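You operate a simulated robot arm through the tools that you are given. There is no shell and no other tool. Be economical: measure what you need, move in short steps, check, and stop when the job is done.

The job below is to be done with a simulated robot arm. You get a single attempt, and the scene is never put back.

JOB
Open the left cupboard door, put the blue plate from the steel shelf behind the hot cabinet on the top left shelf of the wide cupboard, then shut the door. Then put the orange plate from the steel shelf behind the hot cabinet on the steel tray on the top of the square table. Then push the right cupboard door shut. Then take the yellow sponge from the sponge ledge of the sink and put it on the small steel tray. Then put the purple bowl from the rack in the right basin. Then put the bun from the low right shelf of the wide cupboard on the middle right shelf of the wide cupboard. Then put one of the bottles from the high right shelf of the wide cupboard in the grey small pot on the right end of the counter. Keep to this order.

The check looks at the end state, three seconds after you hand in, the way a careful person would. Anything else that was tipped, shoved, dropped, spilled or broken makes it a failure.

ROBOT AND FRAMES
A 7-joint arm with a two-finger parallel gripper on a trunk, on a base that drives. Base frame: it is fixed to the floor where the robot stands at the start and does not move with it; the origin is under the middle of the robot, x ahead of it, y to its left, z up. Lengths are in m, angles in degrees, forces in N, time in s.
Its first joint turns from -166.0 to 166.0 degrees. Places, roughly: blue plate (13x12x3 cm) [-0.7, -1.7, 0.6]; bottle (7x7x23 cm) [1.1, -0.2, 1.3]; bun (6x6x4 cm) [1.2, -0.2, 0.6]; left cupboard door [0.7, 0.2, 1]; middle right shelf of the wide cupboard [1.1, -0.4, 0.9]; orange plate (13x12x3 cm) [-0.7, -1.6, 0.6]; purple bowl (14x14x7 cm) [1.9, -3, 0.9]; right basin [1.8, -2.7, 0.8]; right cupboard door [1, -1.7, 0.9]; small pot (27x19x15 cm) [-1.1, 0.4, 0.9]; small steel tray (30x20x3 cm) [0.2, -3.1, 0.9]; steel tray (30x20x3 cm) [-2.1, -3.7, 0.7]; top left shelf of the wide cupboard [0.9, 0.2, 1.5]; yellow sponge (7x9x4 cm) [1.8, -2, 0.9]. Payload 1.57 kg.
Tool frame: the origin (TCP) lies between the finger pads and is the grasp point; the fingertips stand 0.03 m ahead of it; z points along the fingers, y is the line along which they close. Largest opening 0.08 m; finger width 0.017, thickness 0.012; the body of the gripper, 0.04 by 0.082 m, starts 0.08 m behind the TCP.
Orientation is that of the tool frame in the base frame, as a unit quaternion [x, y, z, w]. With the fingers straight down and closing along the base's y, the tool's x points along the base's -x, its y along +y and its z along -z.

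CONTROLS
- The arm moves only by the tool move_arm. Its argument "increments" is a list of rows, each a list of 3 entries, a list of its own where there are three numbers: the shift along the tool's x, y, z in units of 30 mm (1.0 is 30 mm), then the turn, a rotation vector about the tool's x, y, z in units of 5 degrees (1.0 is 5 degrees), then the opening, from 0 (shut) to 1 (fully open). In form: [[[dx, dy, dz], [wx, wy, wz], grip], ...]. A call has 1 to 12 rows; each row shifts and turns the commanded pose from where the row before left it, along the tool's axes as they then stand. A call with a number of a shift or a turn outside -1 to 1 is refused whole. Rows are played at 5 a second. More than 0.05 m and 8.6 degrees between two rows, or a gripper value outside its range, and nothing of the call is played. Where a pose cannot be reached the arm comes as near as it can. A force on the tool above 40 N (or 10 N above the force at the start of the call, whichever is more), or a blocked arm, ends the call early, and 0.2 s more pass. The fingers move at their own pace (about 0.072 m/s each) and stop on an object; they squeeze with about 39 N. The grip force told is the motor's: it shows also when the fingers shut on nothing. Time passes only in rows, and 0.2 s behind the last, so rows that do not move let the fingers close. The reply holds the time, the measured pose of the TCP, the force on the tool along the base axes, the opening and the grip force, in the units named above and with some noise, with the torque about the TCP (base axes, N m) and any sound that the robot's microphone picked up, and new pictures: "pictures" is both (left out), scene, wrist or none.
- Cameras (640 x 400 px; columns grow to the right, rows downward): "scene" is now at [0.2472, 0.0387, 1.576]; the picture's right is [0.45, -0.89, 0.00], its down [-0.54, -0.27, -0.80] and it looks along [0.71, 0.36, -0.60] (base axes); focal length 214 px, centre (320, 200). "wrist" rides on the gripper at [0.072, -0.007, -0.122] in the tool frame; the picture's right is [0.09, 1.00, 0.00], its down [-0.84, 0.08, -0.54] and it looks along [-0.54, 0.05, 0.84] (tool axes); focal length 238 px, centre (320, 200).
- move_column(by): slides the trunk up (or, below 0, down) by that many m; the arm and the scene camera ride with it, the base frame stays. It gives what a move gives, with no picture.
- steer(legs): drives the robot by 1 to 6 legs, each [ahead, left, turn to the left] in m, m and degrees, along the robot's own axes; the way and the turn of a leg run together, so that a leg with both is an arc; at most 1.5 m and 180 degrees a leg. The arm and the cameras ride along, it lands a little off, and it stops where it bumps. It gives what a move gives, and a new picture of the scene camera.
- turn_head(pan, tilt): turns the head with the scene camera to pan (to the left, within 86 degrees either way) and tilt (down, from -29 to 69), counted from straight ahead of the robot. It gives what a move gives, and a new picture of the scene camera.
- measure_at(camera, pixels): for up to 12 pixels [column, row] of the newest picture of that camera ("zoom" is the newest enlarged one), the place [x, y, z] in the base frame of the surface seen there, good to about 0.002 m. The clock stands still meanwhile.
- enlarge(camera, box): a new picture of the part [left, top, right, bottom] of that camera's present view, enlarged. The clock stands still meanwhile.
- hand_in(): hands the job in; it is judged then, once.

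Keep the steps short. Do not move on a guess: measure, check each grasp and each placing, and mend mistakes. In all there are 145 turns and 260 pictures (those below and enlarged ones count). Leave the gripper open and the arm clear of the work at the hand-in unless told otherwise, and finish with a single line.

The tools are called after ">>>" as name(argument=value, ...) on one line, values as JSON. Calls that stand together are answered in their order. move_arm: Moves the arm, as the interface text tells. Its arguments: {"type":"object","properties":{"increments":{"type":"array","items":{"type":"array"}},"pictures":{"type":"string","enum":["both","scene","wrist","none"]}},"required":["increments"]} The other tools are called the same way: move_column (by) slides the trunk up or down; steer (legs) drives the base; turn_head (pan, tilt) turns the head that bears the scene camera; measure_at (camera, pixels) gives the place of the surface under pixels of a picture; enlarge (camera, box) takes an enlarged picture of a part of a camera's view; hand_in () hands the job in.

At the start:

```text
t: 0.0
tcp_pos: [0.417, 0.0538, 1.0002]
ee_rot: [0.0, 1.0, 0.0, -0.001]
force: [0.2, 0.2, 0.3]
moment: [0.0, -0.01, 0.0]
grip_width: 0.0797
grasp_force: 0.1
trunk travel left (down, up): [-0.797, 0.193]
robot x, y, heading: [0.0048, -0.0002, 0.1]
head pan, tilt: [26.7, 37.0]
```

scene: 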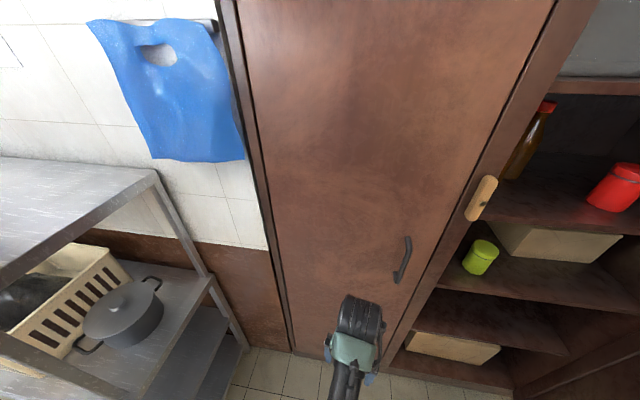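
wrist: 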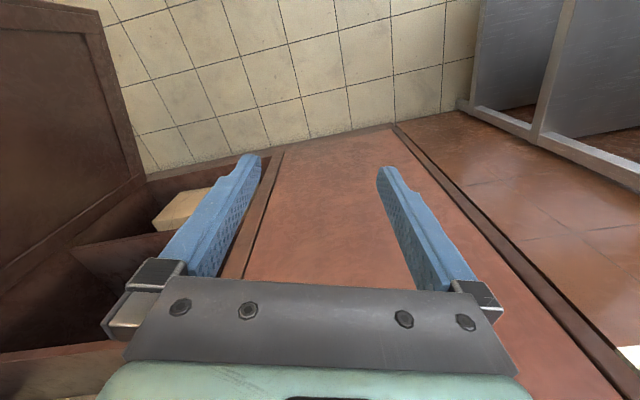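

I see the left door with a handle near (403,260) and a wooden piece near (481,198) that could be a turn-latch. I measure these and enlarge.

>>> measure_at(camera="scene", pixels=[[408, 240], [405, 260], [397, 280], [481, 198], [490, 180], [472, 215], [440, 200], [300, 200], [262, 200], [505, 150], [395, 250], [500, 200]])

>>> enlarge(camera="scene", box=[380, 120, 540, 300])

```text
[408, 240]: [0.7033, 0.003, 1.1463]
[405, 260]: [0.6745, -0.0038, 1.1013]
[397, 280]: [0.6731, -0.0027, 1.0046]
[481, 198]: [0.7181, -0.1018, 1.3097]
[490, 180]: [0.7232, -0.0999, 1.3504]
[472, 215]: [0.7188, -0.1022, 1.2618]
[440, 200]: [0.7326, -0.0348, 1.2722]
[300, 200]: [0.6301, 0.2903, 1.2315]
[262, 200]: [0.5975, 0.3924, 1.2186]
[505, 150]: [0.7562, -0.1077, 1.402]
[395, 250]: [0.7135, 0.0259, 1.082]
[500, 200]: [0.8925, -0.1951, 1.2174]
```

```text
2.22 times, centred on (460, 210) of scene
```

zoom: 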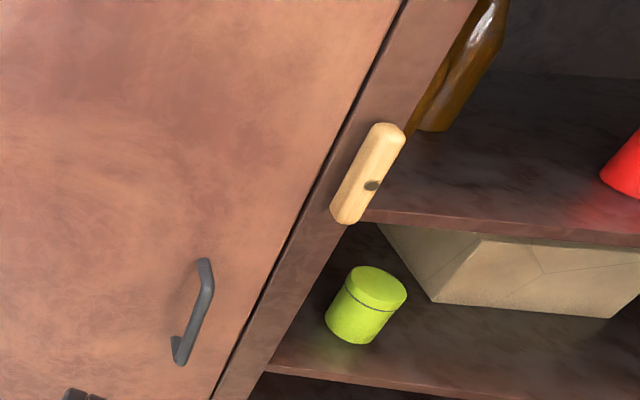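

The latch stands upright, clear of the door, so the door should swing freely. I look around to learn the surroundings.

>>> turn_head(pan=-25, tilt=25)

>>> turn_head(pan=-86, tilt=25)

>>> turn_head(pan=86, tilt=30)

>>> turn_head(pan=10, tilt=0)

```text
t: 1.2
tcp_pos: [0.4169, 0.054, 1.0003]
ee_rot: [0.0, 1.0, 0.0, 0.001]
force: [0.4, -0.3, 0.0]
moment: [0.03, 0.0, 0.02]
grip_width: 0.08
grasp_force: 0.0
trunk travel left (down, up): [-0.797, 0.193]
robot x, y, heading: [-0.0011, 0.0009, -0.5]
head pan, tilt: [-25.0, 25.0]
```

scene: 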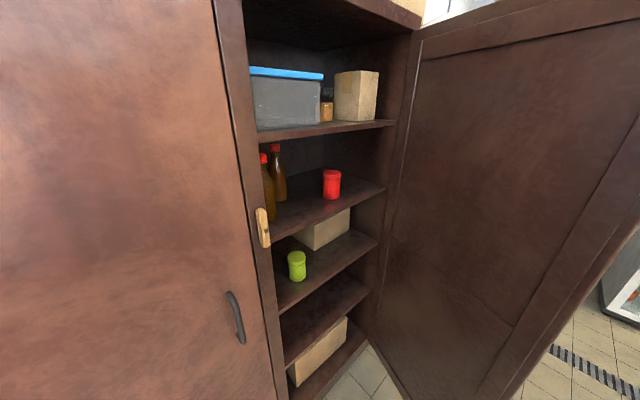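

```text
t: 2.5
tcp_pos: [0.417, 0.0543, 1.0005]
ee_rot: [0.0, 1.0, 0.0, 0.0]
force: [-0.1, 0.7, -0.1]
moment: [-0.02, -0.02, 0.01]
grip_width: 0.0802
grasp_force: 0.1
trunk travel left (down, up): [-0.797, 0.193]
robot x, y, heading: [0.0011, -0.0029, -0.2]
head pan, tilt: [-85.9, 25.0]
```

scene: 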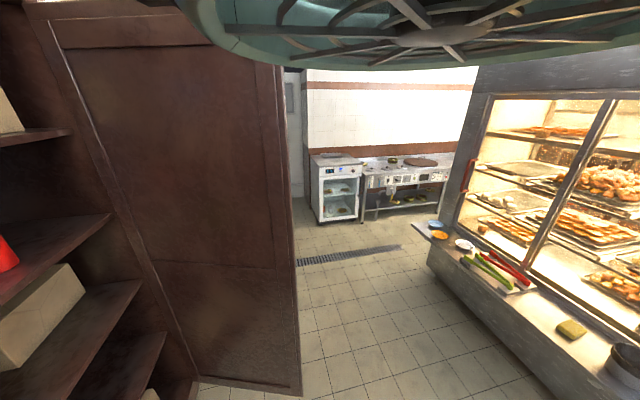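

```text
t: 5.1
tcp_pos: [0.4161, 0.0533, 1.0011]
ee_rot: [0.0, 1.0, 0.0, 0.0]
force: [-0.3, -0.1, 0.6]
moment: [0.0, 0.0, 0.02]
grip_width: 0.08
grasp_force: 0.1
trunk travel left (down, up): [-0.797, 0.193]
robot x, y, heading: [0.0004, 0.0028, -0.0]
head pan, tilt: [85.9, 30.0]
```

scene: 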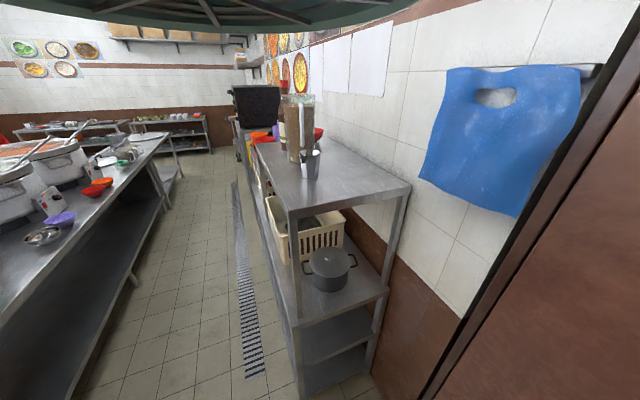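

```text
t: 6.6
tcp_pos: [0.4158, 0.0537, 0.9998]
ee_rot: [0.0, 1.0, 0.0, 0.001]
force: [0.0, -0.4, 0.6]
moment: [0.01, 0.0, -0.02]
grip_width: 0.0797
grasp_force: 0.0
trunk travel left (down, up): [-0.797, 0.193]
robot x, y, heading: [-0.0005, 0.0015, -0.1]
head pan, tilt: [10.0, 0.0]
```

scene: 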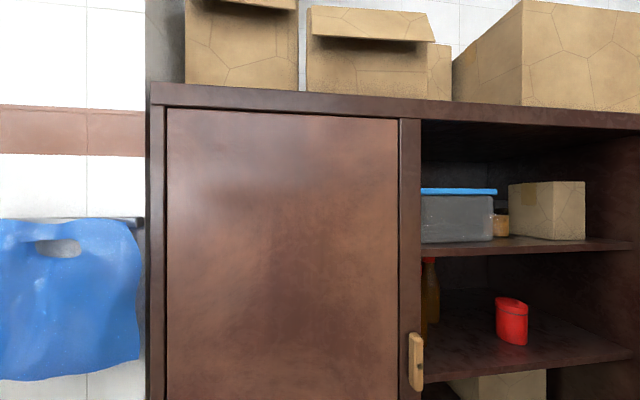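

The left door is closed and hinged at its left end. First I measure the door's edges for the hinge line, and bring the arm forward while pitching the gripper level.

>>> measure_at(camera="scene", pixels=[[170, 250], [395, 250], [175, 115], [390, 128], [156, 250], [409, 250], [300, 115], [580, 250], [430, 245], [440, 210]])

>>> move_arm(increments=[[[-1, -0.7, 0], [0, 0, 0], 1], [[-1, -0.7, 0], [0, 0, 0], 1], [[-1, -0.7, 0], [0, 0, 0], 1], [[-1, -0.7, 0], [0, -1, 0], 1], [[0, 0, 0], [0, -1, 0], 1], [[0, 0, 0], [0, -1, 0], 1], [[0, 0, 0], [0, -1, 0], 1], [[0, 0, 0], [0, -1, 0], 1], [[0, 0, 0], [0, -1, 0], 1], [[0, 0, 0], [0, -1, 0], 1], [[0, 0, 0], [0, -1, 0], 1], [[0, 0, 0], [0, -1, 0], 1]], pictures="none")

>>> move_arm(increments=[[[0, 0, 0], [0, -1, 0], 1], [[0, 0, 0], [0, -1, 0], 1], [[0, 0, 0], [0, -1, 0], 1], [[0, 0, 0], [0, -1, 0], 1], [[0, 0, 0], [0, -1, 0], 1], [[0, 0, 0], [0, -1, 0], 1], [[0, 0, 0], [0, -1, 0], 1], [[0, 0, 0], [0, -1, 0], 1], [[-0.5, 0, 0], [0, -1, 0], 1], [[-0.5, 0, 0], [-1, 0, 0], 1], [[-0.7, 0, 0], [-1, 0, 0], 1], [[-0.7, 0, 0], [-1.0, 0, 0], 1]], pictures="wrist")

>>> turn_head(pan=10, tilt=35)

```text
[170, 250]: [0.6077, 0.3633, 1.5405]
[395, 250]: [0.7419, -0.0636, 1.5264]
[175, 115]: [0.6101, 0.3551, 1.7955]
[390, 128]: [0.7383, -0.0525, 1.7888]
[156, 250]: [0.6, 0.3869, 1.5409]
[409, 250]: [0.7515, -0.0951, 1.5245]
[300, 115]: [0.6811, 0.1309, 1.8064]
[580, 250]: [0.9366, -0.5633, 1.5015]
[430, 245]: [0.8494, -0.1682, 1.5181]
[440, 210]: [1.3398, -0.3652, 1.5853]
```

```text
t: 9.2
tcp_pos: [0.5362, -0.03, 1.0001]
ee_rot: [0.0, 0.923, 0.0, 0.384]
force: [1.1, 0.2, 0.4]
moment: [-0.02, 0.01, -0.05]
grip_width: 0.08
grasp_force: 0.0
trunk travel left (down, up): [-0.797, 0.193]
robot x, y, heading: [-0.0018, 0.0012, -0.1]
head pan, tilt: [10.0, 0.0]
```

```text
t: 11.8
tcp_pos: [0.5386, -0.0285, 1.0714]
ee_rot: [-0.093, 0.701, 0.093, 0.701]
force: [-0.5, -1.0, -0.1]
moment: [0.01, -0.02, 0.02]
grip_width: 0.0798
grasp_force: 0.1
trunk travel left (down, up): [-0.797, 0.193]
robot x, y, heading: [-0.0021, 0.0028, 0.1]
head pan, tilt: [10.0, 0.0]
```

wrist: 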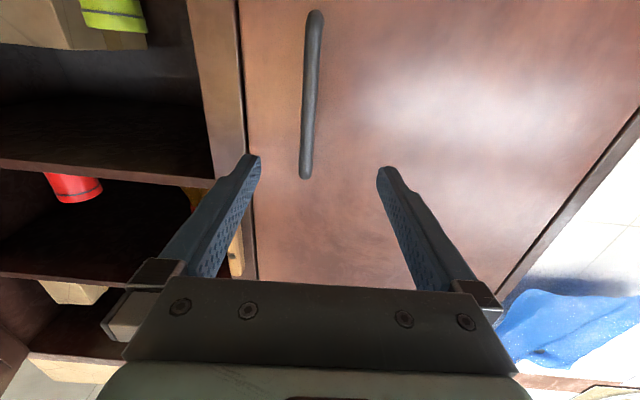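

```text
t: 12.8
tcp_pos: [0.5387, -0.0302, 1.0715]
ee_rot: [-0.092, 0.701, 0.092, 0.701]
force: [-0.4, 1.6, 0.0]
moment: [0.0, -0.01, 0.02]
grip_width: 0.0803
grasp_force: 0.1
trunk travel left (down, up): [-0.797, 0.193]
robot x, y, heading: [0.0017, -0.0025, 0.1]
head pan, tilt: [10.0, 35.0]
```

scene: 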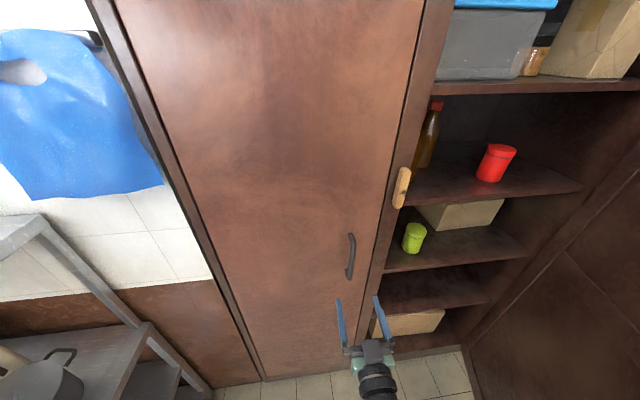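

The handle shows in the wrist view at about (310,95). I measure it there.

>>> measure_at(camera="wrist", pixels=[[313, 30], [310, 95], [306, 150], [350, 95], [270, 95]])

>>> measure_at(camera="scene", pixels=[[351, 237], [353, 255], [349, 275], [330, 255]])

```text
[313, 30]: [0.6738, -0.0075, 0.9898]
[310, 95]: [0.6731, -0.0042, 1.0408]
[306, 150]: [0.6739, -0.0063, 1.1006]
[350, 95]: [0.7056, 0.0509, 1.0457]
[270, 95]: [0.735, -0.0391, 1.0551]
```

```text
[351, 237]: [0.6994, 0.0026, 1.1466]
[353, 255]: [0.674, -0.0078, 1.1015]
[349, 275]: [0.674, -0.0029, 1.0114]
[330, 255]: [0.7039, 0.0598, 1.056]
```

Handle bar centre is at about (0.679,-0.004), z 0.99–1.12. I go forward 0.135 m and close on it.

>>> move_arm(increments=[[[0.2, -0.28, 0.5], [-0.5, 0, 0], 1], [[0.2, -0.28, 1], [0, 0, 0], 1], [[0, 0, 1], [0, 0, 0], 1], [[0, 0, 1], [0, 0, 0], 1], [[0, 0, 1], [0, 0, 0], 1], [[0, 0, 0], [0, 0, 0], 0], [[0, 0, 0], [0, 0, 0], 0], [[0, 0, 0], [0, 0, 0], 0], [[0, 0, 0], [0, 0, 0], 0]], pictures="both")

```text
t: 14.8
tcp_pos: [0.671, -0.0088, 1.0615]
ee_rot: [-0.107, 0.699, 0.107, 0.699]
force: [0.8, -2.1, 0.8]
moment: [0.03, -0.09, -0.05]
grip_width: 0.0157
grasp_force: 31.1
trunk travel left (down, up): [-0.797, 0.193]
robot x, y, heading: [0.002, -0.0004, -0.2]
head pan, tilt: [10.0, 35.0]
```

scene: 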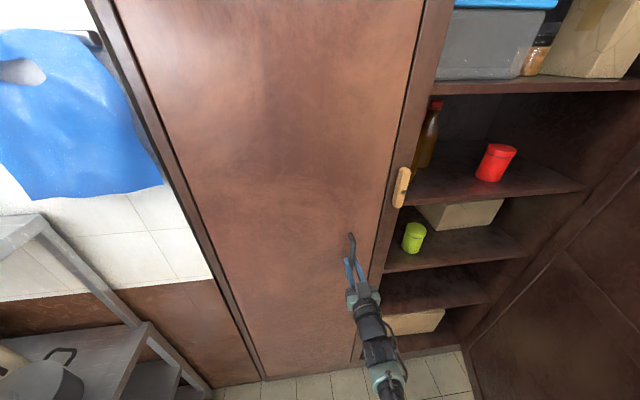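
wrist: 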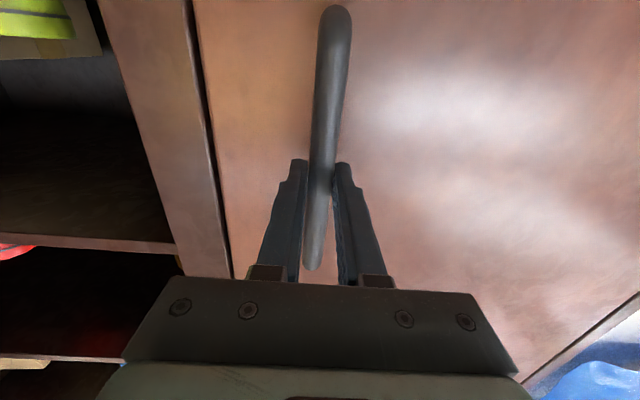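

Gripped (16 mm). Now I pull along the door's arc about the hinge near (0.607,0.366), 4.5° a row, 8 rows.

>>> move_arm(increments=[[[0, 0.15, -0.975], [0.9, 0, 0], 0], [[0, 0.15, -0.975], [0.9, 0, 0], 0], [[0, 0.15, -0.975], [0.9, 0, 0], 0], [[0, 0.15, -0.975], [0.9, 0, 0], 0], [[0, 0.15, -0.975], [0.9, 0, 0], 0], [[0, 0.15, -0.975], [0.9, 0, 0], 0], [[0, 0.15, -0.975], [0.9, 0, 0], 0], [[0, 0.15, -0.975], [0.9, 0, 0], 0]], pictures="scene")

```text
t: 15.6
tcp_pos: [0.5973, -0.014, 1.0612]
ee_rot: [-0.039, 0.704, 0.038, 0.708]
force: [-0.7, -3.9, 3.6]
moment: [0.28, 0.14, 0.08]
grip_width: 0.0156
grasp_force: 31.1
trunk travel left (down, up): [-0.797, 0.193]
robot x, y, heading: [0.0012, -0.0019, 0.1]
head pan, tilt: [10.0, 35.0]
stopped in row 3: the force on the tool passed its limit at 55 N (the readings are from after the stop); the commanded pose is now the measured one
```

scene: 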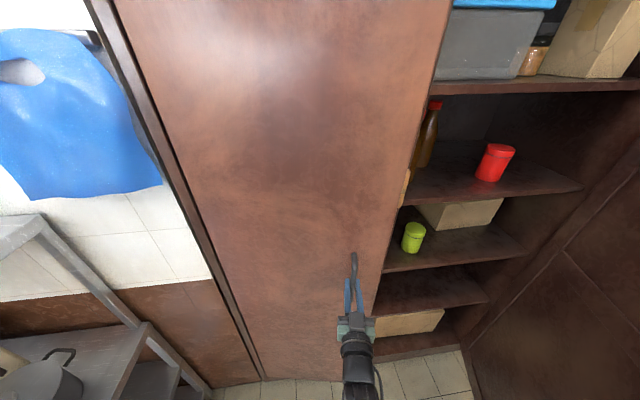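

The door came open about 11°, but the pull was too brisk (55 N). I continue at a third of the speed.

>>> move_arm(increments=[[[0, 0.03, -0.3], [0.28, 0, 0], 0], [[0, 0.05, -0.45], [0.42, 0, 0], 0], [[0, 0.05, -0.5], [0.45, 0, 0], 0], [[0, 0.07, -0.5], [0.45, 0, 0], 0], [[0, 0.07, -0.5], [0.45, 0, 0], 0], [[0, 0.07, -0.5], [0.45, 0, 0], 0], [[0, 0.07, -0.5], [0.45, 0, 0], 0], [[0, 0.07, -0.5], [0.45, 0, 0], 0], [[0, 0.07, -0.5], [0.45, 0, 0], 0], [[0, 0.07, -0.5], [0.45, 0, 0], 0], [[0, 0.07, -0.5], [0.45, 0, 0], 0], [[0, 0.07, -0.5], [0.45, 0, 0], 0]], pictures="scene")

```text
t: 18.2
tcp_pos: [0.4271, 0.0299, 1.0629]
ee_rot: [0.118, 0.693, -0.121, 0.7]
force: [3.4, 8.8, 18.6]
moment: [-0.01, -0.49, 0.21]
grip_width: 0.016
grasp_force: 31.4
trunk travel left (down, up): [-0.797, 0.193]
robot x, y, heading: [-0.0014, 0.0007, -0.1]
head pan, tilt: [10.0, 35.0]
```

scene: 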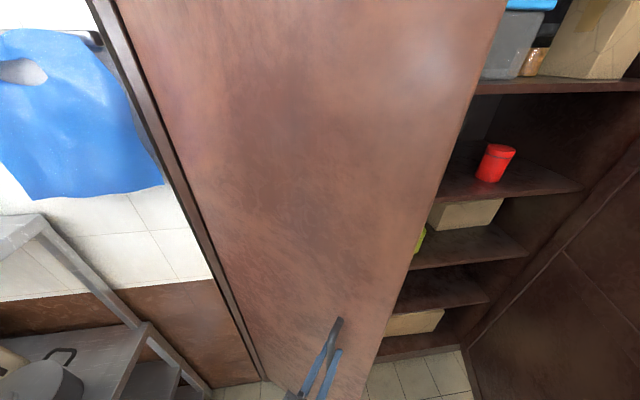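

The door is about 39° open. I open the fingers and look at the space beside and behind the robot before backing off.

>>> move_arm(increments=[[[0, 0, 0], [0, 0, 0], 1], [[0, 0, 0], [0, 0, 0], 1], [[0, 0, 0], [0, 0, 0], 1], [[0, 0, 0], [0, 0, 0], 1]], pictures="wrist")

>>> turn_head(pan=-86, tilt=50)

>>> measure_at(camera="scene", pixels=[[600, 200], [500, 100], [630, 300], [560, 300], [400, 300], [320, 200], [600, 100]])

>>> turn_head(pan=86, tilt=50)

>>> measure_at(camera="scene", pixels=[[40, 200], [40, 100], [40, 300], [100, 300], [300, 150], [320, 100], [350, 200], [200, 250]])

```text
t: 19.2
tcp_pos: [0.4286, 0.0259, 1.0603]
ee_rot: [0.12, 0.695, -0.122, 0.698]
force: [-0.2, -0.2, -0.2]
moment: [0.01, -0.01, 0.02]
grip_width: 0.0802
grasp_force: 0.0
trunk travel left (down, up): [-0.797, 0.193]
robot x, y, heading: [-0.001, 0.0025, -0.1]
head pan, tilt: [10.0, 35.0]
```

wrist: 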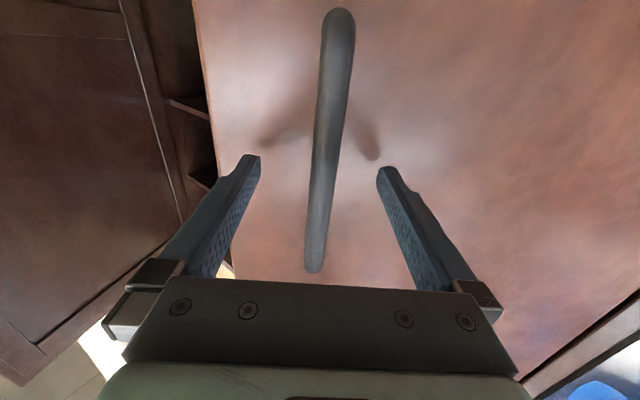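

```text
t: 20.9
tcp_pos: [0.4266, 0.0267, 1.0606]
ee_rot: [0.12, 0.695, -0.122, 0.698]
force: [-0.2, 0.3, 0.5]
moment: [0.0, -0.02, 0.04]
grip_width: 0.0798
grasp_force: 0.1
trunk travel left (down, up): [-0.797, 0.193]
robot x, y, heading: [-0.002, 0.0007, 0.2]
head pan, tilt: [-85.9, 50.0]
```

scene: 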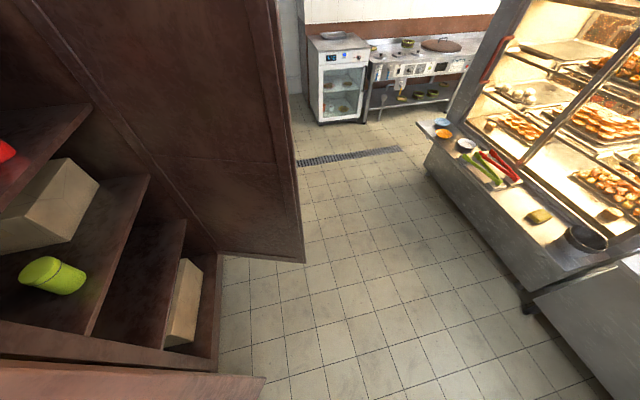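

```text
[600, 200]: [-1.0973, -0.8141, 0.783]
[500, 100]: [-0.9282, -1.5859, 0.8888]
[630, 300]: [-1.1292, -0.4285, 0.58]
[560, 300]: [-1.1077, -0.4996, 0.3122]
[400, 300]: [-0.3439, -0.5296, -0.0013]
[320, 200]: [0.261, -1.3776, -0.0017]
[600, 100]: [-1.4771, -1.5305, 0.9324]
```

```text
t: 23.5
tcp_pos: [0.4283, 0.0263, 1.0608]
ee_rot: [0.12, 0.695, -0.122, 0.698]
force: [0.2, 0.0, -0.2]
moment: [-0.02, -0.01, 0.01]
grip_width: 0.08
grasp_force: 0.0
trunk travel left (down, up): [-0.797, 0.193]
robot x, y, heading: [0.0023, 0.0018, 0.1]
head pan, tilt: [85.9, 50.0]
```

scene: 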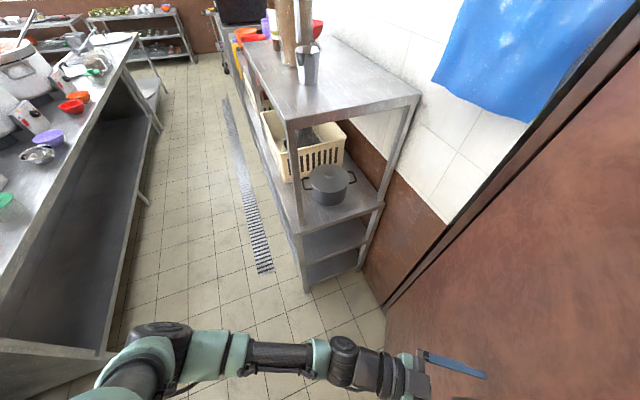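

```text
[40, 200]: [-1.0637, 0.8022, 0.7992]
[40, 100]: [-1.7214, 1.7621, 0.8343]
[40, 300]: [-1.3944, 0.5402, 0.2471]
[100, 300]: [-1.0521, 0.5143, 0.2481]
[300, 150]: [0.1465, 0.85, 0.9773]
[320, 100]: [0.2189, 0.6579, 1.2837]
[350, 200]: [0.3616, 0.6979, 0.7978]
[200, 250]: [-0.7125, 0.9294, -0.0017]
```

Counter fronts are at x ≈ -0.95, so there's room to back up 0.35 m. I withdraw along the fingers then straight back and a bit right.

>>> steer(legs=[[-0.1, 0.036, 0], [-0.25, -0.1, 0]])

>>> turn_head(pan=15, tilt=35)

```text
t: 26.2
tcp_pos: [0.0742, -0.0366, 1.0602]
ee_rot: [0.12, 0.695, -0.122, 0.699]
force: [-0.2, -0.1, -0.8]
moment: [0.01, -0.02, -0.01]
grip_width: 0.08
grasp_force: 0.1
trunk travel left (down, up): [-0.797, 0.193]
robot x, y, heading: [-0.3564, -0.0629, -0.1]
head pan, tilt: [85.9, 50.0]
```

scene: 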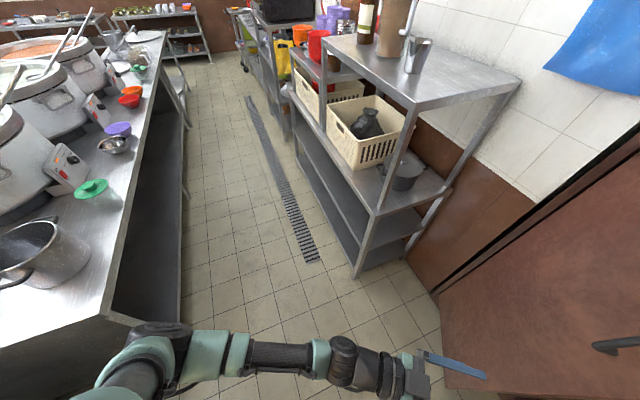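

```text
t: 27.6
tcp_pos: [0.0745, -0.0375, 1.0603]
ee_rot: [0.12, 0.695, -0.121, 0.698]
force: [-0.7, 0.4, 0.8]
moment: [-0.02, 0.01, -0.01]
grip_width: 0.0801
grasp_force: 0.1
trunk travel left (down, up): [-0.797, 0.193]
robot x, y, heading: [-0.3545, -0.0632, -0.3]
head pan, tilt: [15.0, 35.0]
```

scene: 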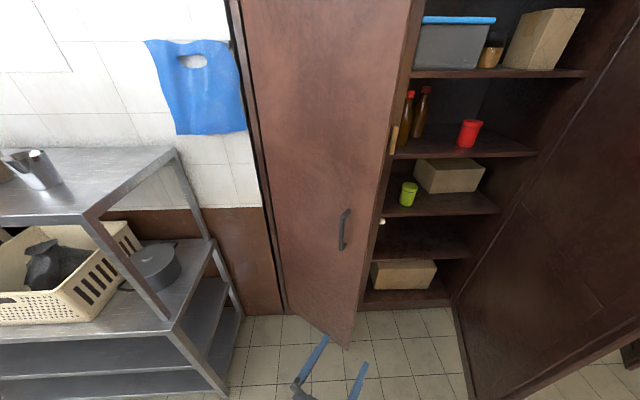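

I measure the door edge, close the fingers and turn the tool to point forward-left.

>>> measure_at(camera="scene", pixels=[[355, 290], [372, 200], [395, 100], [345, 330], [285, 280], [378, 221], [260, 130]])

>>> move_arm(increments=[[[0, -0.5, 0], [-1, 0, 0], 0], [[0, -0.5, 0], [-1, 0, 0], 0], [[0, -0.5, 0], [-1, 0, 0], 0], [[0, 0, 0], [-1, 0, 0], 0], [[0, 0, 0], [-1, 0, 0], 0], [[0, 0, 0], [-1, 0, 0], 0], [[0, 0, 0], [-1, 0, 0], 0], [[0, 0, 0], [-1, 0, 0], 0], [[0, 0, 0], [-1, 0, 0], 0], [[0, 0, 0], [-1, 0, 0], 0], [[0, 0, 0], [-1, 0, 0], 0], [[0, 0, 0], [-1, 0, 0], 0]], pictures="scene")

```text
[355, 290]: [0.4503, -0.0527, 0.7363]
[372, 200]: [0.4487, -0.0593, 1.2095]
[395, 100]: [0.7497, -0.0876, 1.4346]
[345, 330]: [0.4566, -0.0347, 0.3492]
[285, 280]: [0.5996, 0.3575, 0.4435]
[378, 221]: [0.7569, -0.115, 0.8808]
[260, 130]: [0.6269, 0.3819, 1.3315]
```

```text
t: 30.2
tcp_pos: [0.062, -0.0799, 1.0603]
ee_rot: [-0.245, 0.663, 0.243, 0.665]
force: [-0.1, 0.6, 0.3]
moment: [0.0, -0.02, 0.01]
grip_width: 0.0002
grasp_force: 21.1
trunk travel left (down, up): [-0.797, 0.193]
robot x, y, heading: [-0.3546, -0.0602, -0.1]
head pan, tilt: [15.0, 35.0]
```

scene: 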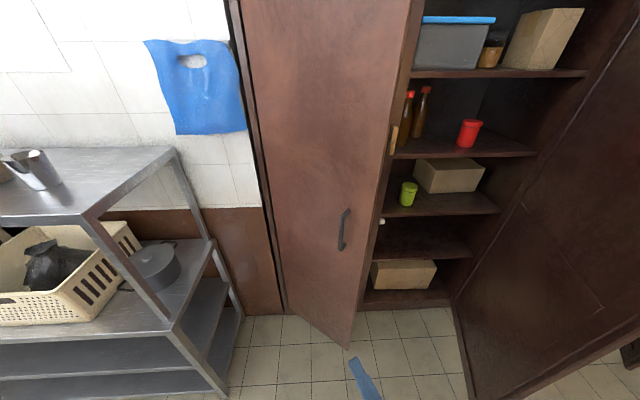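

Door edge at (0.45,-0.057). I extend the arm 0.12 m ahead, then drive right and forward so the fingers go inside past the edge.

>>> move_arm(increments=[[[0, -0.643, 0.766], [0, 0, 0], 0], [[0, -0.643, 0.766], [0, 0, 0], 0], [[0, -0.643, 0.766], [0, 0, 0], 0], [[0, -0.643, 0.766], [0, 0, 0], 0]], pictures="none")

>>> steer(legs=[[0, -0.1, 0], [0.34, 0, 0]])

```text
t: 31.2
tcp_pos: [0.184, -0.0795, 1.0603]
ee_rot: [-0.245, 0.663, 0.242, 0.665]
force: [0.3, 0.4, -0.4]
moment: [0.03, -0.04, -0.03]
grip_width: 0.0
grasp_force: 21.8
trunk travel left (down, up): [-0.797, 0.193]
robot x, y, heading: [-0.3555, -0.0636, -0.4]
head pan, tilt: [15.0, 35.0]
```

```text
t: 34.2
tcp_pos: [0.5229, -0.1849, 1.0615]
ee_rot: [-0.245, 0.663, 0.242, 0.665]
force: [-0.8, 0.5, 0.7]
moment: [-0.01, -0.04, -0.01]
grip_width: 0.0
grasp_force: 21.3
trunk travel left (down, up): [-0.797, 0.193]
robot x, y, heading: [-0.0173, -0.1643, -0.1]
head pan, tilt: [15.0, 35.0]
```

scene: 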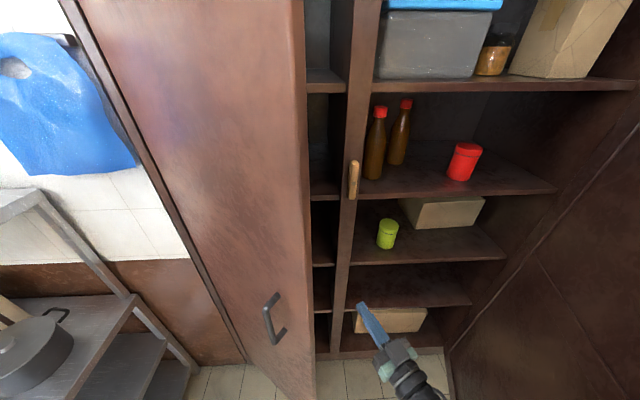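

Fingers are inside the door edge. Now I drive left and back to sweep the door open.

>>> steer(legs=[[-0.1, 0.2, 0], [-0.12, 0.14, 8], [-0.12, 0.1, 8]])

```text
t: 35.6
tcp_pos: [0.4609, -0.0721, 1.0604]
ee_rot: [-0.233, 0.671, 0.222, 0.668]
force: [-3.4, -7.9, -6.0]
moment: [0.04, -0.09, 0.12]
grip_width: 0.0
grasp_force: 21.1
trunk travel left (down, up): [-0.797, 0.193]
robot x, y, heading: [-0.0775, -0.0323, -0.7]
head pan, tilt: [15.0, 35.0]
stopped in leg 1: the force on the tool passed its limit at 69 N (the readings are from after the stop); the commanded pose is now the measured one
```

scene: 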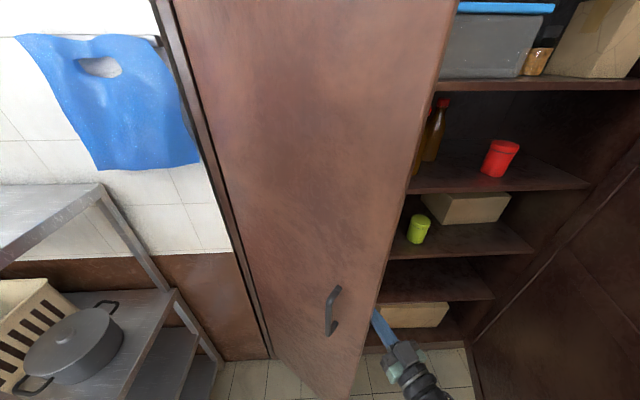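

Contact was too brisk but the finger is against the door edge. I push on with slow arm steps.

>>> move_arm(increments=[[[0, 0.2, 0], [0, 0, 0], 0], [[0, 0.35, 0], [0, 0, 0], 0], [[0, 0.5, 0], [0, 0, 0], 0], [[0, 0.5, 0], [0, 0, 0], 0], [[0, 0.5, 0], [0, 0, 0], 0], [[0, 0.5, 0], [0, 0, 0], 0], [[0, 0.5, 0.1], [0, 0, 0], 0], [[0, 0.5, 0.1], [0, 0, 0], 0], [[0, 0.5, 0.1], [0, 0, 0], 0], [[0, 0.5, 0.1], [0, 0, 0], 0], [[0, 0.5, 0.1], [0, 0, 0], 0], [[0, 0.5, 0.1], [0, 0, 0], 0]], pictures="scene")

```text
t: 36.3
tcp_pos: [0.4495, -0.0689, 1.061]
ee_rot: [-0.226, 0.675, 0.212, 0.67]
force: [-6.0, -16.5, 3.0]
moment: [0.18, -0.01, 0.25]
grip_width: 0.0002
grasp_force: 21.6
trunk travel left (down, up): [-0.797, 0.193]
robot x, y, heading: [-0.0784, -0.0356, -0.6]
head pan, tilt: [15.0, 35.0]
stopped in row 3: the force on the tool passed its limit at 44 N (the readings are from after the stop); the commanded pose is now the measured one
```

scene: 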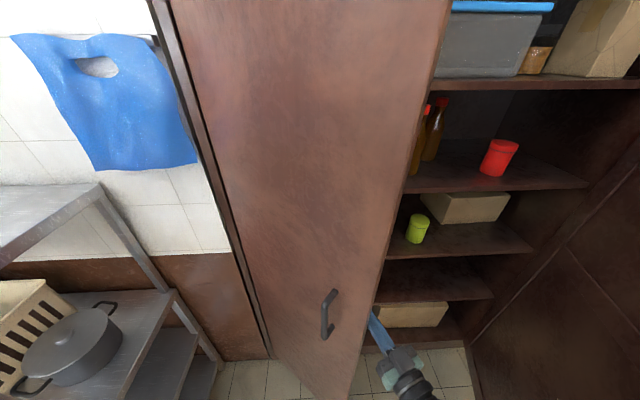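

The force shows the fingertip was pressing the door's narrow edge, not its inner face. I back off, go deeper inside, and turn the tool further left to hook behind it.

>>> move_arm(increments=[[[0, -0.5, -0.3], [0, 0, 0], 0], [[0, -0.5, -0.3], [0, 0, 0], 0], [[0, -0.575, 0.82], [0, 0, 0], 0], [[0, -0.575, 0.82], [0, 0, 0], 0], [[0, -0.575, 0.82], [0, 0, 0], 0], [[0, 0, 0], [-1, 0, 0], 0], [[0, 0, 0], [-1, 0, 0], 0], [[0, 0, 0], [-1, 0, 0], 0], [[0, 0, 0], [-1, 0, 0], 0], [[0, 0.57, 0.82], [0, 0, 0], 0], [[0, 0.57, 0.82], [0, 0, 0], 0]], pictures="scene")

```text
t: 38.7
tcp_pos: [0.5447, -0.0343, 1.0569]
ee_rot: [-0.342, 0.624, 0.332, 0.619]
force: [0.7, -0.4, 0.2]
moment: [0.0, 0.01, 0.0]
grip_width: 0.0002
grasp_force: 21.4
out of reach, approached as far as the arm can: row 9, 10, 11
trunk travel left (down, up): [-0.797, 0.193]
robot x, y, heading: [-0.0795, -0.0333, -0.8]
head pan, tilt: [15.0, 35.0]
```

scene: 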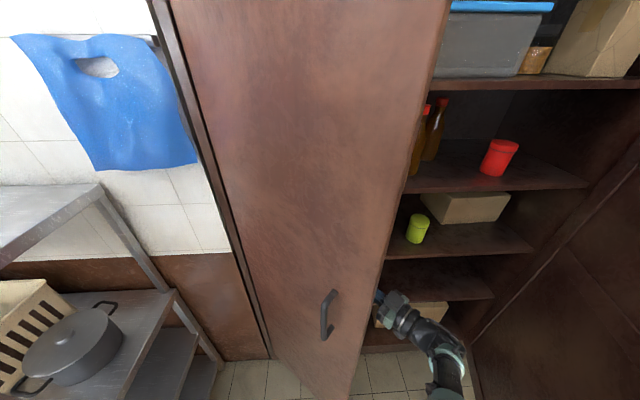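

Now the fingers are behind the door. I push outward slowly.

>>> move_arm(increments=[[[0, 0.5, -0.1], [0, 0, 0], 0], [[0, 0.5, -0.1], [0, 0, 0], 0], [[0, 0.3, -0.1], [0, 0, 0], 0], [[0, 0.3, -0.08], [0, 0, 0], 0], [[0, 0.3, -0.08], [0, 0, 0], 0], [[0, 0.35, -0.08], [0, 0, 0], 0], [[0, 0.4, -0.08], [0, 0, 0], 0], [[0, 0.4, -0.08], [0.2, 0, 0], 0], [[0, 0.4, -0.05], [0.2, 0, 0], 0], [[0, 0.4, -0.05], [0.2, 0, 0], 0], [[0, 0.4, 0], [0.2, 0, 0], 0], [[0, 0.4, 0], [0.2, 0, 0], 0]], pictures="scene")

```text
t: 41.3
tcp_pos: [0.4947, -0.0143, 0.9772]
ee_rot: [-0.314, 0.637, 0.305, 0.634]
force: [-2.7, -6.9, 2.5]
moment: [-0.01, 0.19, 0.4]
grip_width: 0.0
grasp_force: 21.5
out of reach, approached as far as the arm can: row 1, 2, 3, 4, 5, 6, 7, 8, 9, 10, 11, 12
trunk travel left (down, up): [-0.797, 0.193]
robot x, y, heading: [-0.079, -0.0329, -1.0]
head pan, tilt: [15.0, 35.0]
```

scene: 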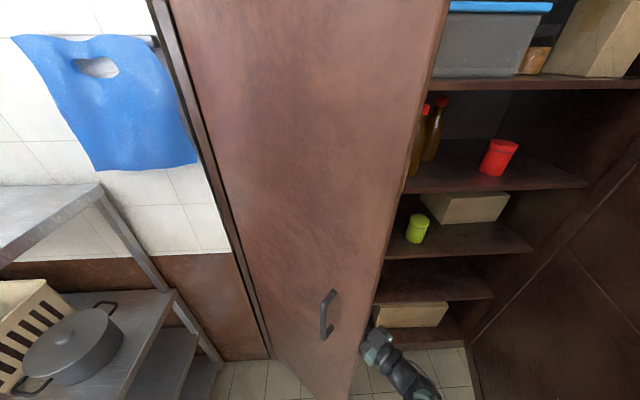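

The arm is at its limit, so I let the base do the pulling: back and slightly left in a small leg.

>>> steer(legs=[[-0.06, 0.02, 0], [-0.12, 0.06, 0]])

```text
t: 43.2
tcp_pos: [0.3212, 0.0693, 0.9761]
ee_rot: [-0.314, 0.639, 0.303, 0.634]
force: [0.6, 0.2, 1.4]
moment: [0.01, -0.02, 0.01]
grip_width: 0.0001
grasp_force: 21.1
trunk travel left (down, up): [-0.797, 0.193]
robot x, y, heading: [-0.2532, 0.0494, -1.1]
head pan, tilt: [15.0, 35.0]
```

scene: 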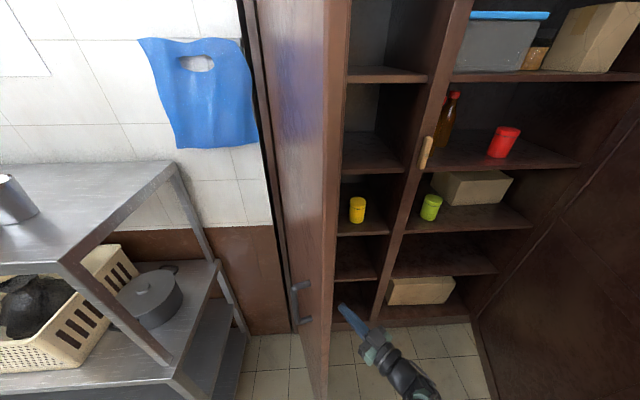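

Works well: door about 70° open. I continue, more to the left.

>>> steer(legs=[[-0.06, 0.1, 0], [-0.03, 0.15, 0]])

```text
t: 45.5
tcp_pos: [0.2386, 0.3019, 0.9755]
ee_rot: [-0.303, 0.647, 0.288, 0.638]
force: [0.0, -1.5, -1.5]
moment: [-0.04, 0.03, -0.05]
grip_width: 0.0
grasp_force: 21.0
trunk travel left (down, up): [-0.797, 0.193]
robot x, y, heading: [-0.3416, 0.2979, -1.0]
head pan, tilt: [15.0, 35.0]
stopped in leg 2: the force on the tool passed its limit at 47 N (the readings are from after the stop); the commanded pose is now the measured one
```

scene: 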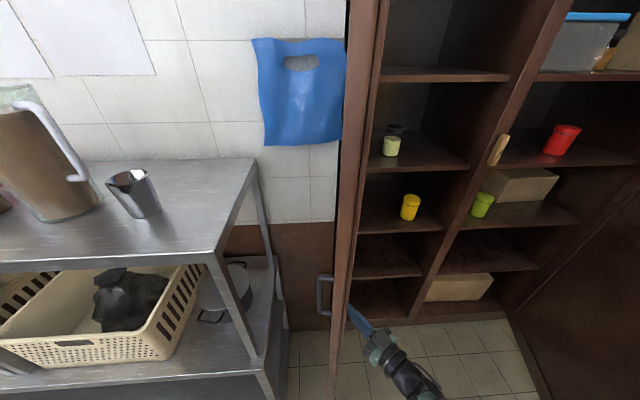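

The door is open ~100°. I look at the top left shelf.

>>> turn_head(pan=12, tilt=5)

>>> measure_at(camera="scene", pixels=[[400, 270], [440, 270], [480, 270], [420, 258], [400, 250], [420, 180], [400, 100], [500, 272], [345, 250], [375, 250]])

```text
t: 46.4
tcp_pos: [0.2398, 0.3017, 0.9751]
ee_rot: [-0.303, 0.647, 0.289, 0.638]
force: [1.4, -3.4, -1.6]
moment: [-0.05, 0.01, -0.1]
grip_width: 0.0
grasp_force: 21.5
trunk travel left (down, up): [-0.797, 0.193]
robot x, y, heading: [-0.343, 0.2999, -1.1]
head pan, tilt: [12.0, 5.0]
```

scene: 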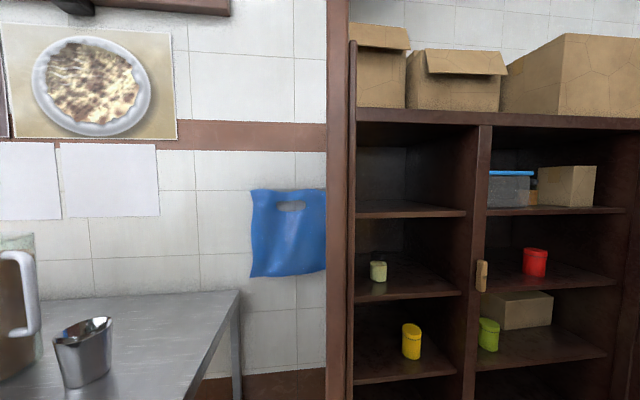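

```text
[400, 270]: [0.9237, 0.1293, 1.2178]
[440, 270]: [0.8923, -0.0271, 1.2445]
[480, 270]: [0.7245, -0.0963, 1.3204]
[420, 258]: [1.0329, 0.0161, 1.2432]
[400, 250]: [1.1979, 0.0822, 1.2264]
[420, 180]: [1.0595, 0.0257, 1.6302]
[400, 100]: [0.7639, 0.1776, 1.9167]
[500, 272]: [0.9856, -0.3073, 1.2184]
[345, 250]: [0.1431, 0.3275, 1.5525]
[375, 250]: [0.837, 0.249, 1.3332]
```

The top left shelf (row ~207) is empty. I measure its board.

>>> measure_at(camera="scene", pixels=[[410, 207], [410, 216], [410, 203], [440, 207], [370, 207], [460, 207], [410, 125], [390, 203]])

>>> enlarge(camera="scene", box=[340, 100, 500, 230])

```text
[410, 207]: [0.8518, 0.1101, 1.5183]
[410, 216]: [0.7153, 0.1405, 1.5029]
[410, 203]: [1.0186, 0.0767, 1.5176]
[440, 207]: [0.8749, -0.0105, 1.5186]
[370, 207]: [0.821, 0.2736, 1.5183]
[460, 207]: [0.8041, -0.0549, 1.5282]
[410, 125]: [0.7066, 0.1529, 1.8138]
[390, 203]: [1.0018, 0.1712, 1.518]
```

```text
3.08 times, centred on (420, 165) of scene
```

zoom: 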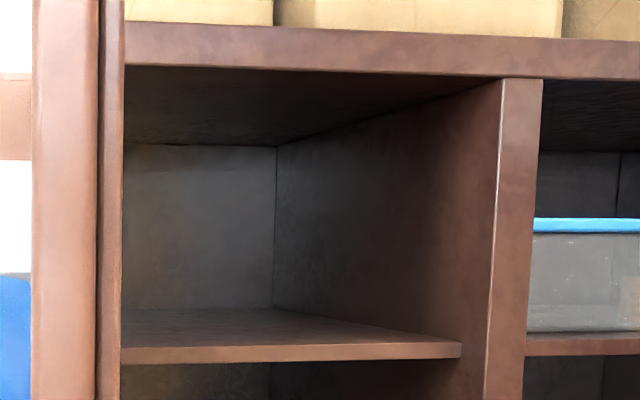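

Shelf surface z=1.518, front edge near x 0.72. Now I free the arm from the door and drive toward the plate shelf, stopping for a look.

>>> steer(legs=[[0, -0.3, 0], [0.1, 0, 0], [0, 0, -89], [0.6, 0, 0]])

>>> turn_head(pan=-25, tilt=35)

```text
t: 56.0
tcp_pos: [-0.239, -1.1787, 0.9758]
ee_rot: [0.238, 0.673, -0.242, 0.657]
force: [-0.5, 0.9, 0.4]
moment: [-0.02, 0.03, 0.01]
grip_width: 0.0
grasp_force: 21.4
trunk travel left (down, up): [-0.797, 0.193]
robot x, y, heading: [-0.2522, -0.5987, -90.1]
head pan, tilt: [12.0, 5.0]
```

scene: 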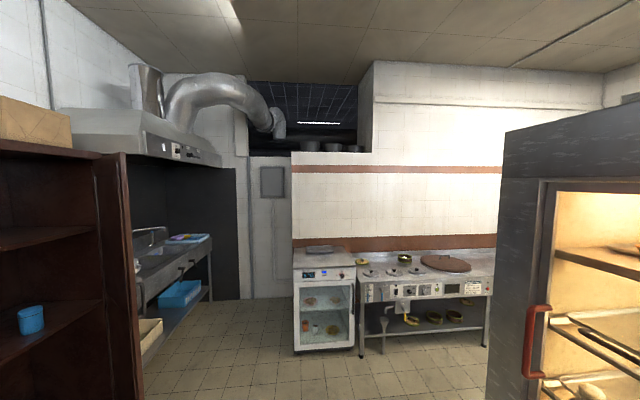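

```text
t: 57.0
tcp_pos: [-0.2386, -1.1796, 0.9769]
ee_rot: [0.238, 0.673, -0.242, 0.657]
force: [-0.1, 0.4, -0.1]
moment: [0.02, 0.01, 0.0]
grip_width: 0.0003
grasp_force: 21.2
trunk travel left (down, up): [-0.797, 0.193]
robot x, y, heading: [-0.25, -0.5978, -90.2]
head pan, tilt: [-25.0, 35.0]
```

scene: 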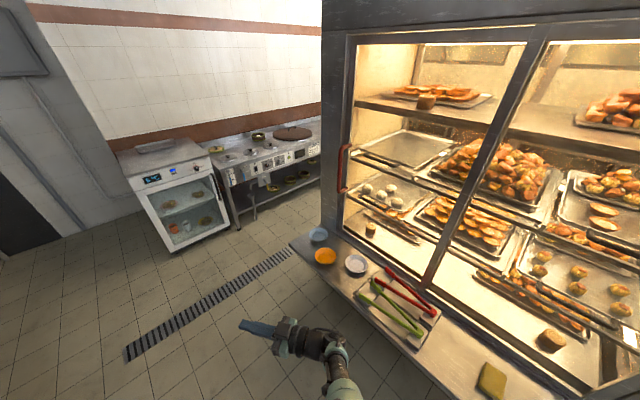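

Blue plate at (318,235), orange at (326,257). I measure and enlarge.

>>> measure_at(camera="scene", pixels=[[318, 234], [318, 241], [310, 235], [326, 235], [326, 256], [316, 256], [336, 256], [326, 265], [356, 265], [300, 245], [320, 275], [330, 225]])

>>> enlarge(camera="scene", box=[280, 210, 400, 300])

```text
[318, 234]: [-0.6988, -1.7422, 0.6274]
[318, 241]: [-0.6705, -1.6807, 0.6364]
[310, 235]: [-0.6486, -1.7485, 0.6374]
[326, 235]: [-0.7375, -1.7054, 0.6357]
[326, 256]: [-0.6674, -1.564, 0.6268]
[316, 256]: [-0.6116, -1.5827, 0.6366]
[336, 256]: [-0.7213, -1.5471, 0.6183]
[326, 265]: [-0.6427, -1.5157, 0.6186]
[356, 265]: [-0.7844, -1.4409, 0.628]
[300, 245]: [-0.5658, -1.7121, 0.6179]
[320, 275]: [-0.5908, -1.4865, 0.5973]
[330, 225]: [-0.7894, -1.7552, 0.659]
```

```text
4.44 times, centred on (340, 255) of scene
```

zoom: 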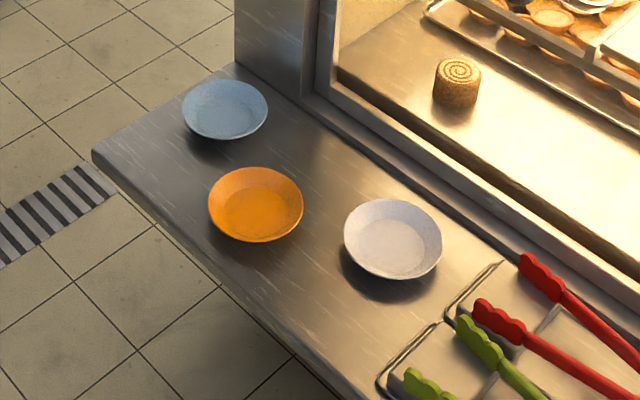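

Plates are flared dishes ~12.5 cm wide, rim at z≈0.64 on a shelf at z≈0.615. I'll pinch the near rim with the tool pitched 45° and the fingers closing vertically. I first turn the tool straight ahead, then pitch and roll it here in free space.

>>> move_arm(increments=[[[0, 0, 0], [1, 0, 0], 0], [[0, 0, 0], [1, 0, 0], 0], [[0, 0, 0], [1, 0, 0], 0], [[0, 0, 0], [1, 0, 0], 0], [[0, 0, 0], [1, 0, 0], 0], [[0, 0, 0], [1, 0, 0], 0], [[0, 0, 0], [1, 0, 0], 0], [[0, 0, -0.5], [1, 0, 0], 0], [[0, 0, -1], [1, 0, 0], 0], [[0, 0, -1], [1, 0, 0], 0], [[-1, 0, -0.5], [0, 0, 0], 0]], pictures="none")

>>> move_arm(increments=[[[0, 0, 0], [0.414, 0.414, 0.999], 0], [[0, 0, 0], [0.414, 0.414, 0.999], 0], [[0, 0, 0], [0.414, 0.414, 0.999], 0], [[0, 0, 0], [0.414, 0.414, 0.999], 0], [[0, 0, 0], [0.414, 0.414, 0.999], 0], [[0, 0, 0], [0.414, 0.414, 0.999], 0], [[0, 0, 0], [0.414, 0.414, 0.999], 0], [[0, 0, 0], [0.414, 0.414, 0.999], 0], [[0, 0, 0], [0.414, 0.414, 0.999], 0], [[0, 0, 0], [0.414, 0.414, 0.999], 0], [[0, 0, 0], [0.414, 0.414, 0.999], 0], [[0, 0, 0], [0.414, 0.414, 0.999], 0]], pictures="none")

>>> move_arm(increments=[[[0, 0, 0], [0.414, 0.414, 0.999], 0], [[0, 0, 0], [0.414, 0.414, 0.999], 0], [[0, 0, 0], [0.414, 0.414, 0.999], 0], [[0, 0, 0], [0.414, 0.414, 0.999], 0], [[0, 0, 0], [0.414, 0.414, 0.999], 0]], pictures="both")

```text
t: 59.4
tcp_pos: [-0.319, -1.1594, 0.89]
ee_rot: [0.491, 0.51, -0.503, 0.496]
force: [0.3, 0.2, -0.5]
moment: [-0.02, 0.01, 0.0]
grip_width: 0.0
grasp_force: 20.9
out of reach, approached as far as the arm can: row 1, 2, 3, 4, 5, 6, 7, 8, 9, 10, 11
trunk travel left (down, up): [-0.797, 0.193]
robot x, y, heading: [-0.2506, -0.6014, -90.2]
head pan, tilt: [-25.0, 35.0]
```

```text
t: 62.0
tcp_pos: [-0.3713, -1.1915, 0.8158]
ee_rot: [0.857, 0.175, -0.174, 0.452]
force: [0.0, 0.9, 0.7]
moment: [0.01, -0.01, 0.0]
grip_width: 0.0001
grasp_force: 21.5
out of reach, approached as far as the arm can: row 1, 2, 3, 4, 5, 6, 7, 8, 9, 10, 11, 12
trunk travel left (down, up): [-0.797, 0.193]
robot x, y, heading: [-0.2516, -0.5987, -90.2]
head pan, tilt: [-25.0, 35.0]
```

```text
t: 63.2
tcp_pos: [-0.373, -1.1964, 0.81]
ee_rot: [0.925, 0.008, -0.01, 0.381]
force: [0.2, -0.1, 0.5]
moment: [-0.04, 0.03, 0.01]
grip_width: 0.0
grasp_force: 21.4
out of reach, approached as far as the arm can: row 1, 3
trunk travel left (down, up): [-0.797, 0.193]
robot x, y, heading: [-0.2532, -0.6016, -90.4]
head pan, tilt: [-25.0, 35.0]
```

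scene: 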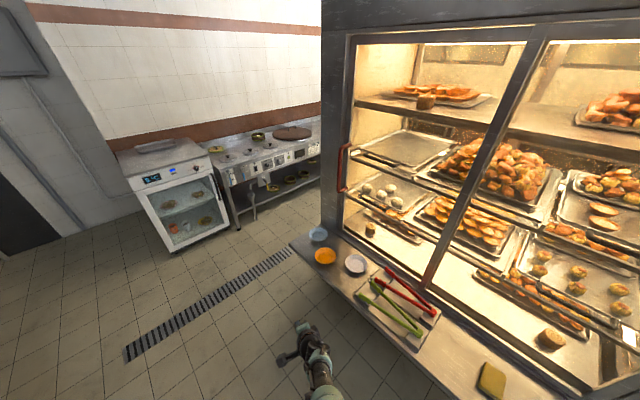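
wrist: 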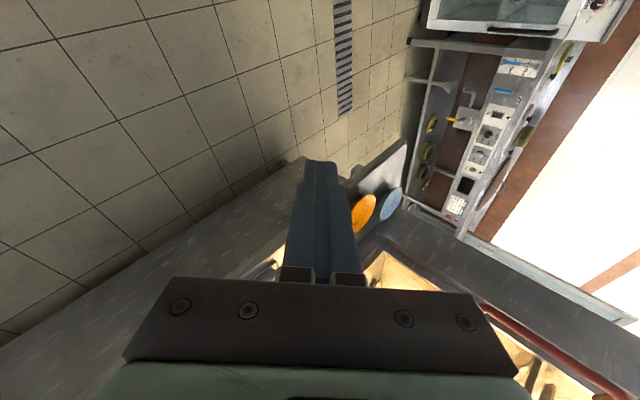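

Orientation is right (45° down, fingers closing vertically), but the arm is near full stretch. I draw it in toward the robot.

>>> move_arm(increments=[[[0.667, -0.16, -0.94], [0, 0, 0], 0.3], [[0.667, -0.16, -0.94], [0, 0, 0], 0.3], [[0.667, -0.16, -0.94], [0, 0, 0], 0.3], [[0.667, -0.16, -0.94], [0, 0, 0], 0.3], [[0.667, -0.16, -0.94], [0, 0, 0], 0.3], [[0.667, -0.16, -0.94], [0, 0, 0], 0.3]], pictures="scene")

```text
t: 64.6
tcp_pos: [-0.3421, -1.1641, 0.7776]
ee_rot: [0.924, 0.008, -0.008, 0.382]
force: [0.5, 0.1, -0.7]
moment: [0.03, -0.02, 0.03]
grip_width: 0.0239
grasp_force: 0.1
out of reach, approached as far as the arm can: row 1, 2, 3, 4, 5, 6
trunk travel left (down, up): [-0.797, 0.193]
robot x, y, heading: [-0.2522, -0.6044, -90.3]
head pan, tilt: [-25.0, 35.0]
```

scene: 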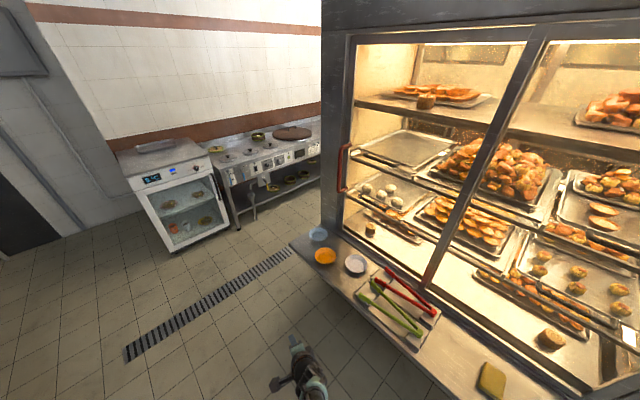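

The arm seems stuck in an awkward posture. I go back toward the well-reached tool-down posture, keeping the roll, to let it recover.

>>> move_arm(increments=[[[0, 0, 0], [1, 0, 0], 0.3], [[0, 0, 0], [1, 0, 0], 0.3], [[0, 0, 0], [1, 0, 0], 0.3], [[0, 0, 0], [1, 0, 0], 0.3], [[0, 0, 0], [1, 0, 0], 0.3], [[0, 0, 0], [1, 0, 0], 0.3], [[0, 0, 0], [1, 0, 0], 0.3], [[0, 0, 0], [1, 0, 0], 0.3], [[0, 0, 0], [1, 0, 0], 0.3], [[-0.78, 0.78, 1], [0, 0, 0], 0.3], [[-0.78, 0.78, 1], [0, 0, 0], 0.3], [[-0.78, 0.78, 1], [0, 0, 0], 0.3]], pictures="scene")

```text
t: 67.2
tcp_pos: [-0.3284, -1.1332, 0.7895]
ee_rot: [0.996, 0.017, -0.018, 0.08]
force: [-0.8, -0.8, 0.1]
moment: [-0.03, 0.02, -0.03]
grip_width: 0.0238
grasp_force: 0.0
out of reach, approached as far as the arm can: row 1, 2, 3, 4, 5, 6, 7, 8, 10, 11, 12
trunk travel left (down, up): [-0.797, 0.193]
robot x, y, heading: [-0.2528, -0.6017, -90.2]
head pan, tilt: [-25.0, 35.0]
```

scene: 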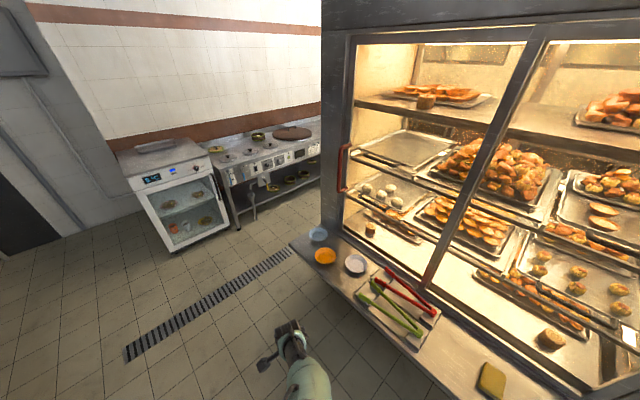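

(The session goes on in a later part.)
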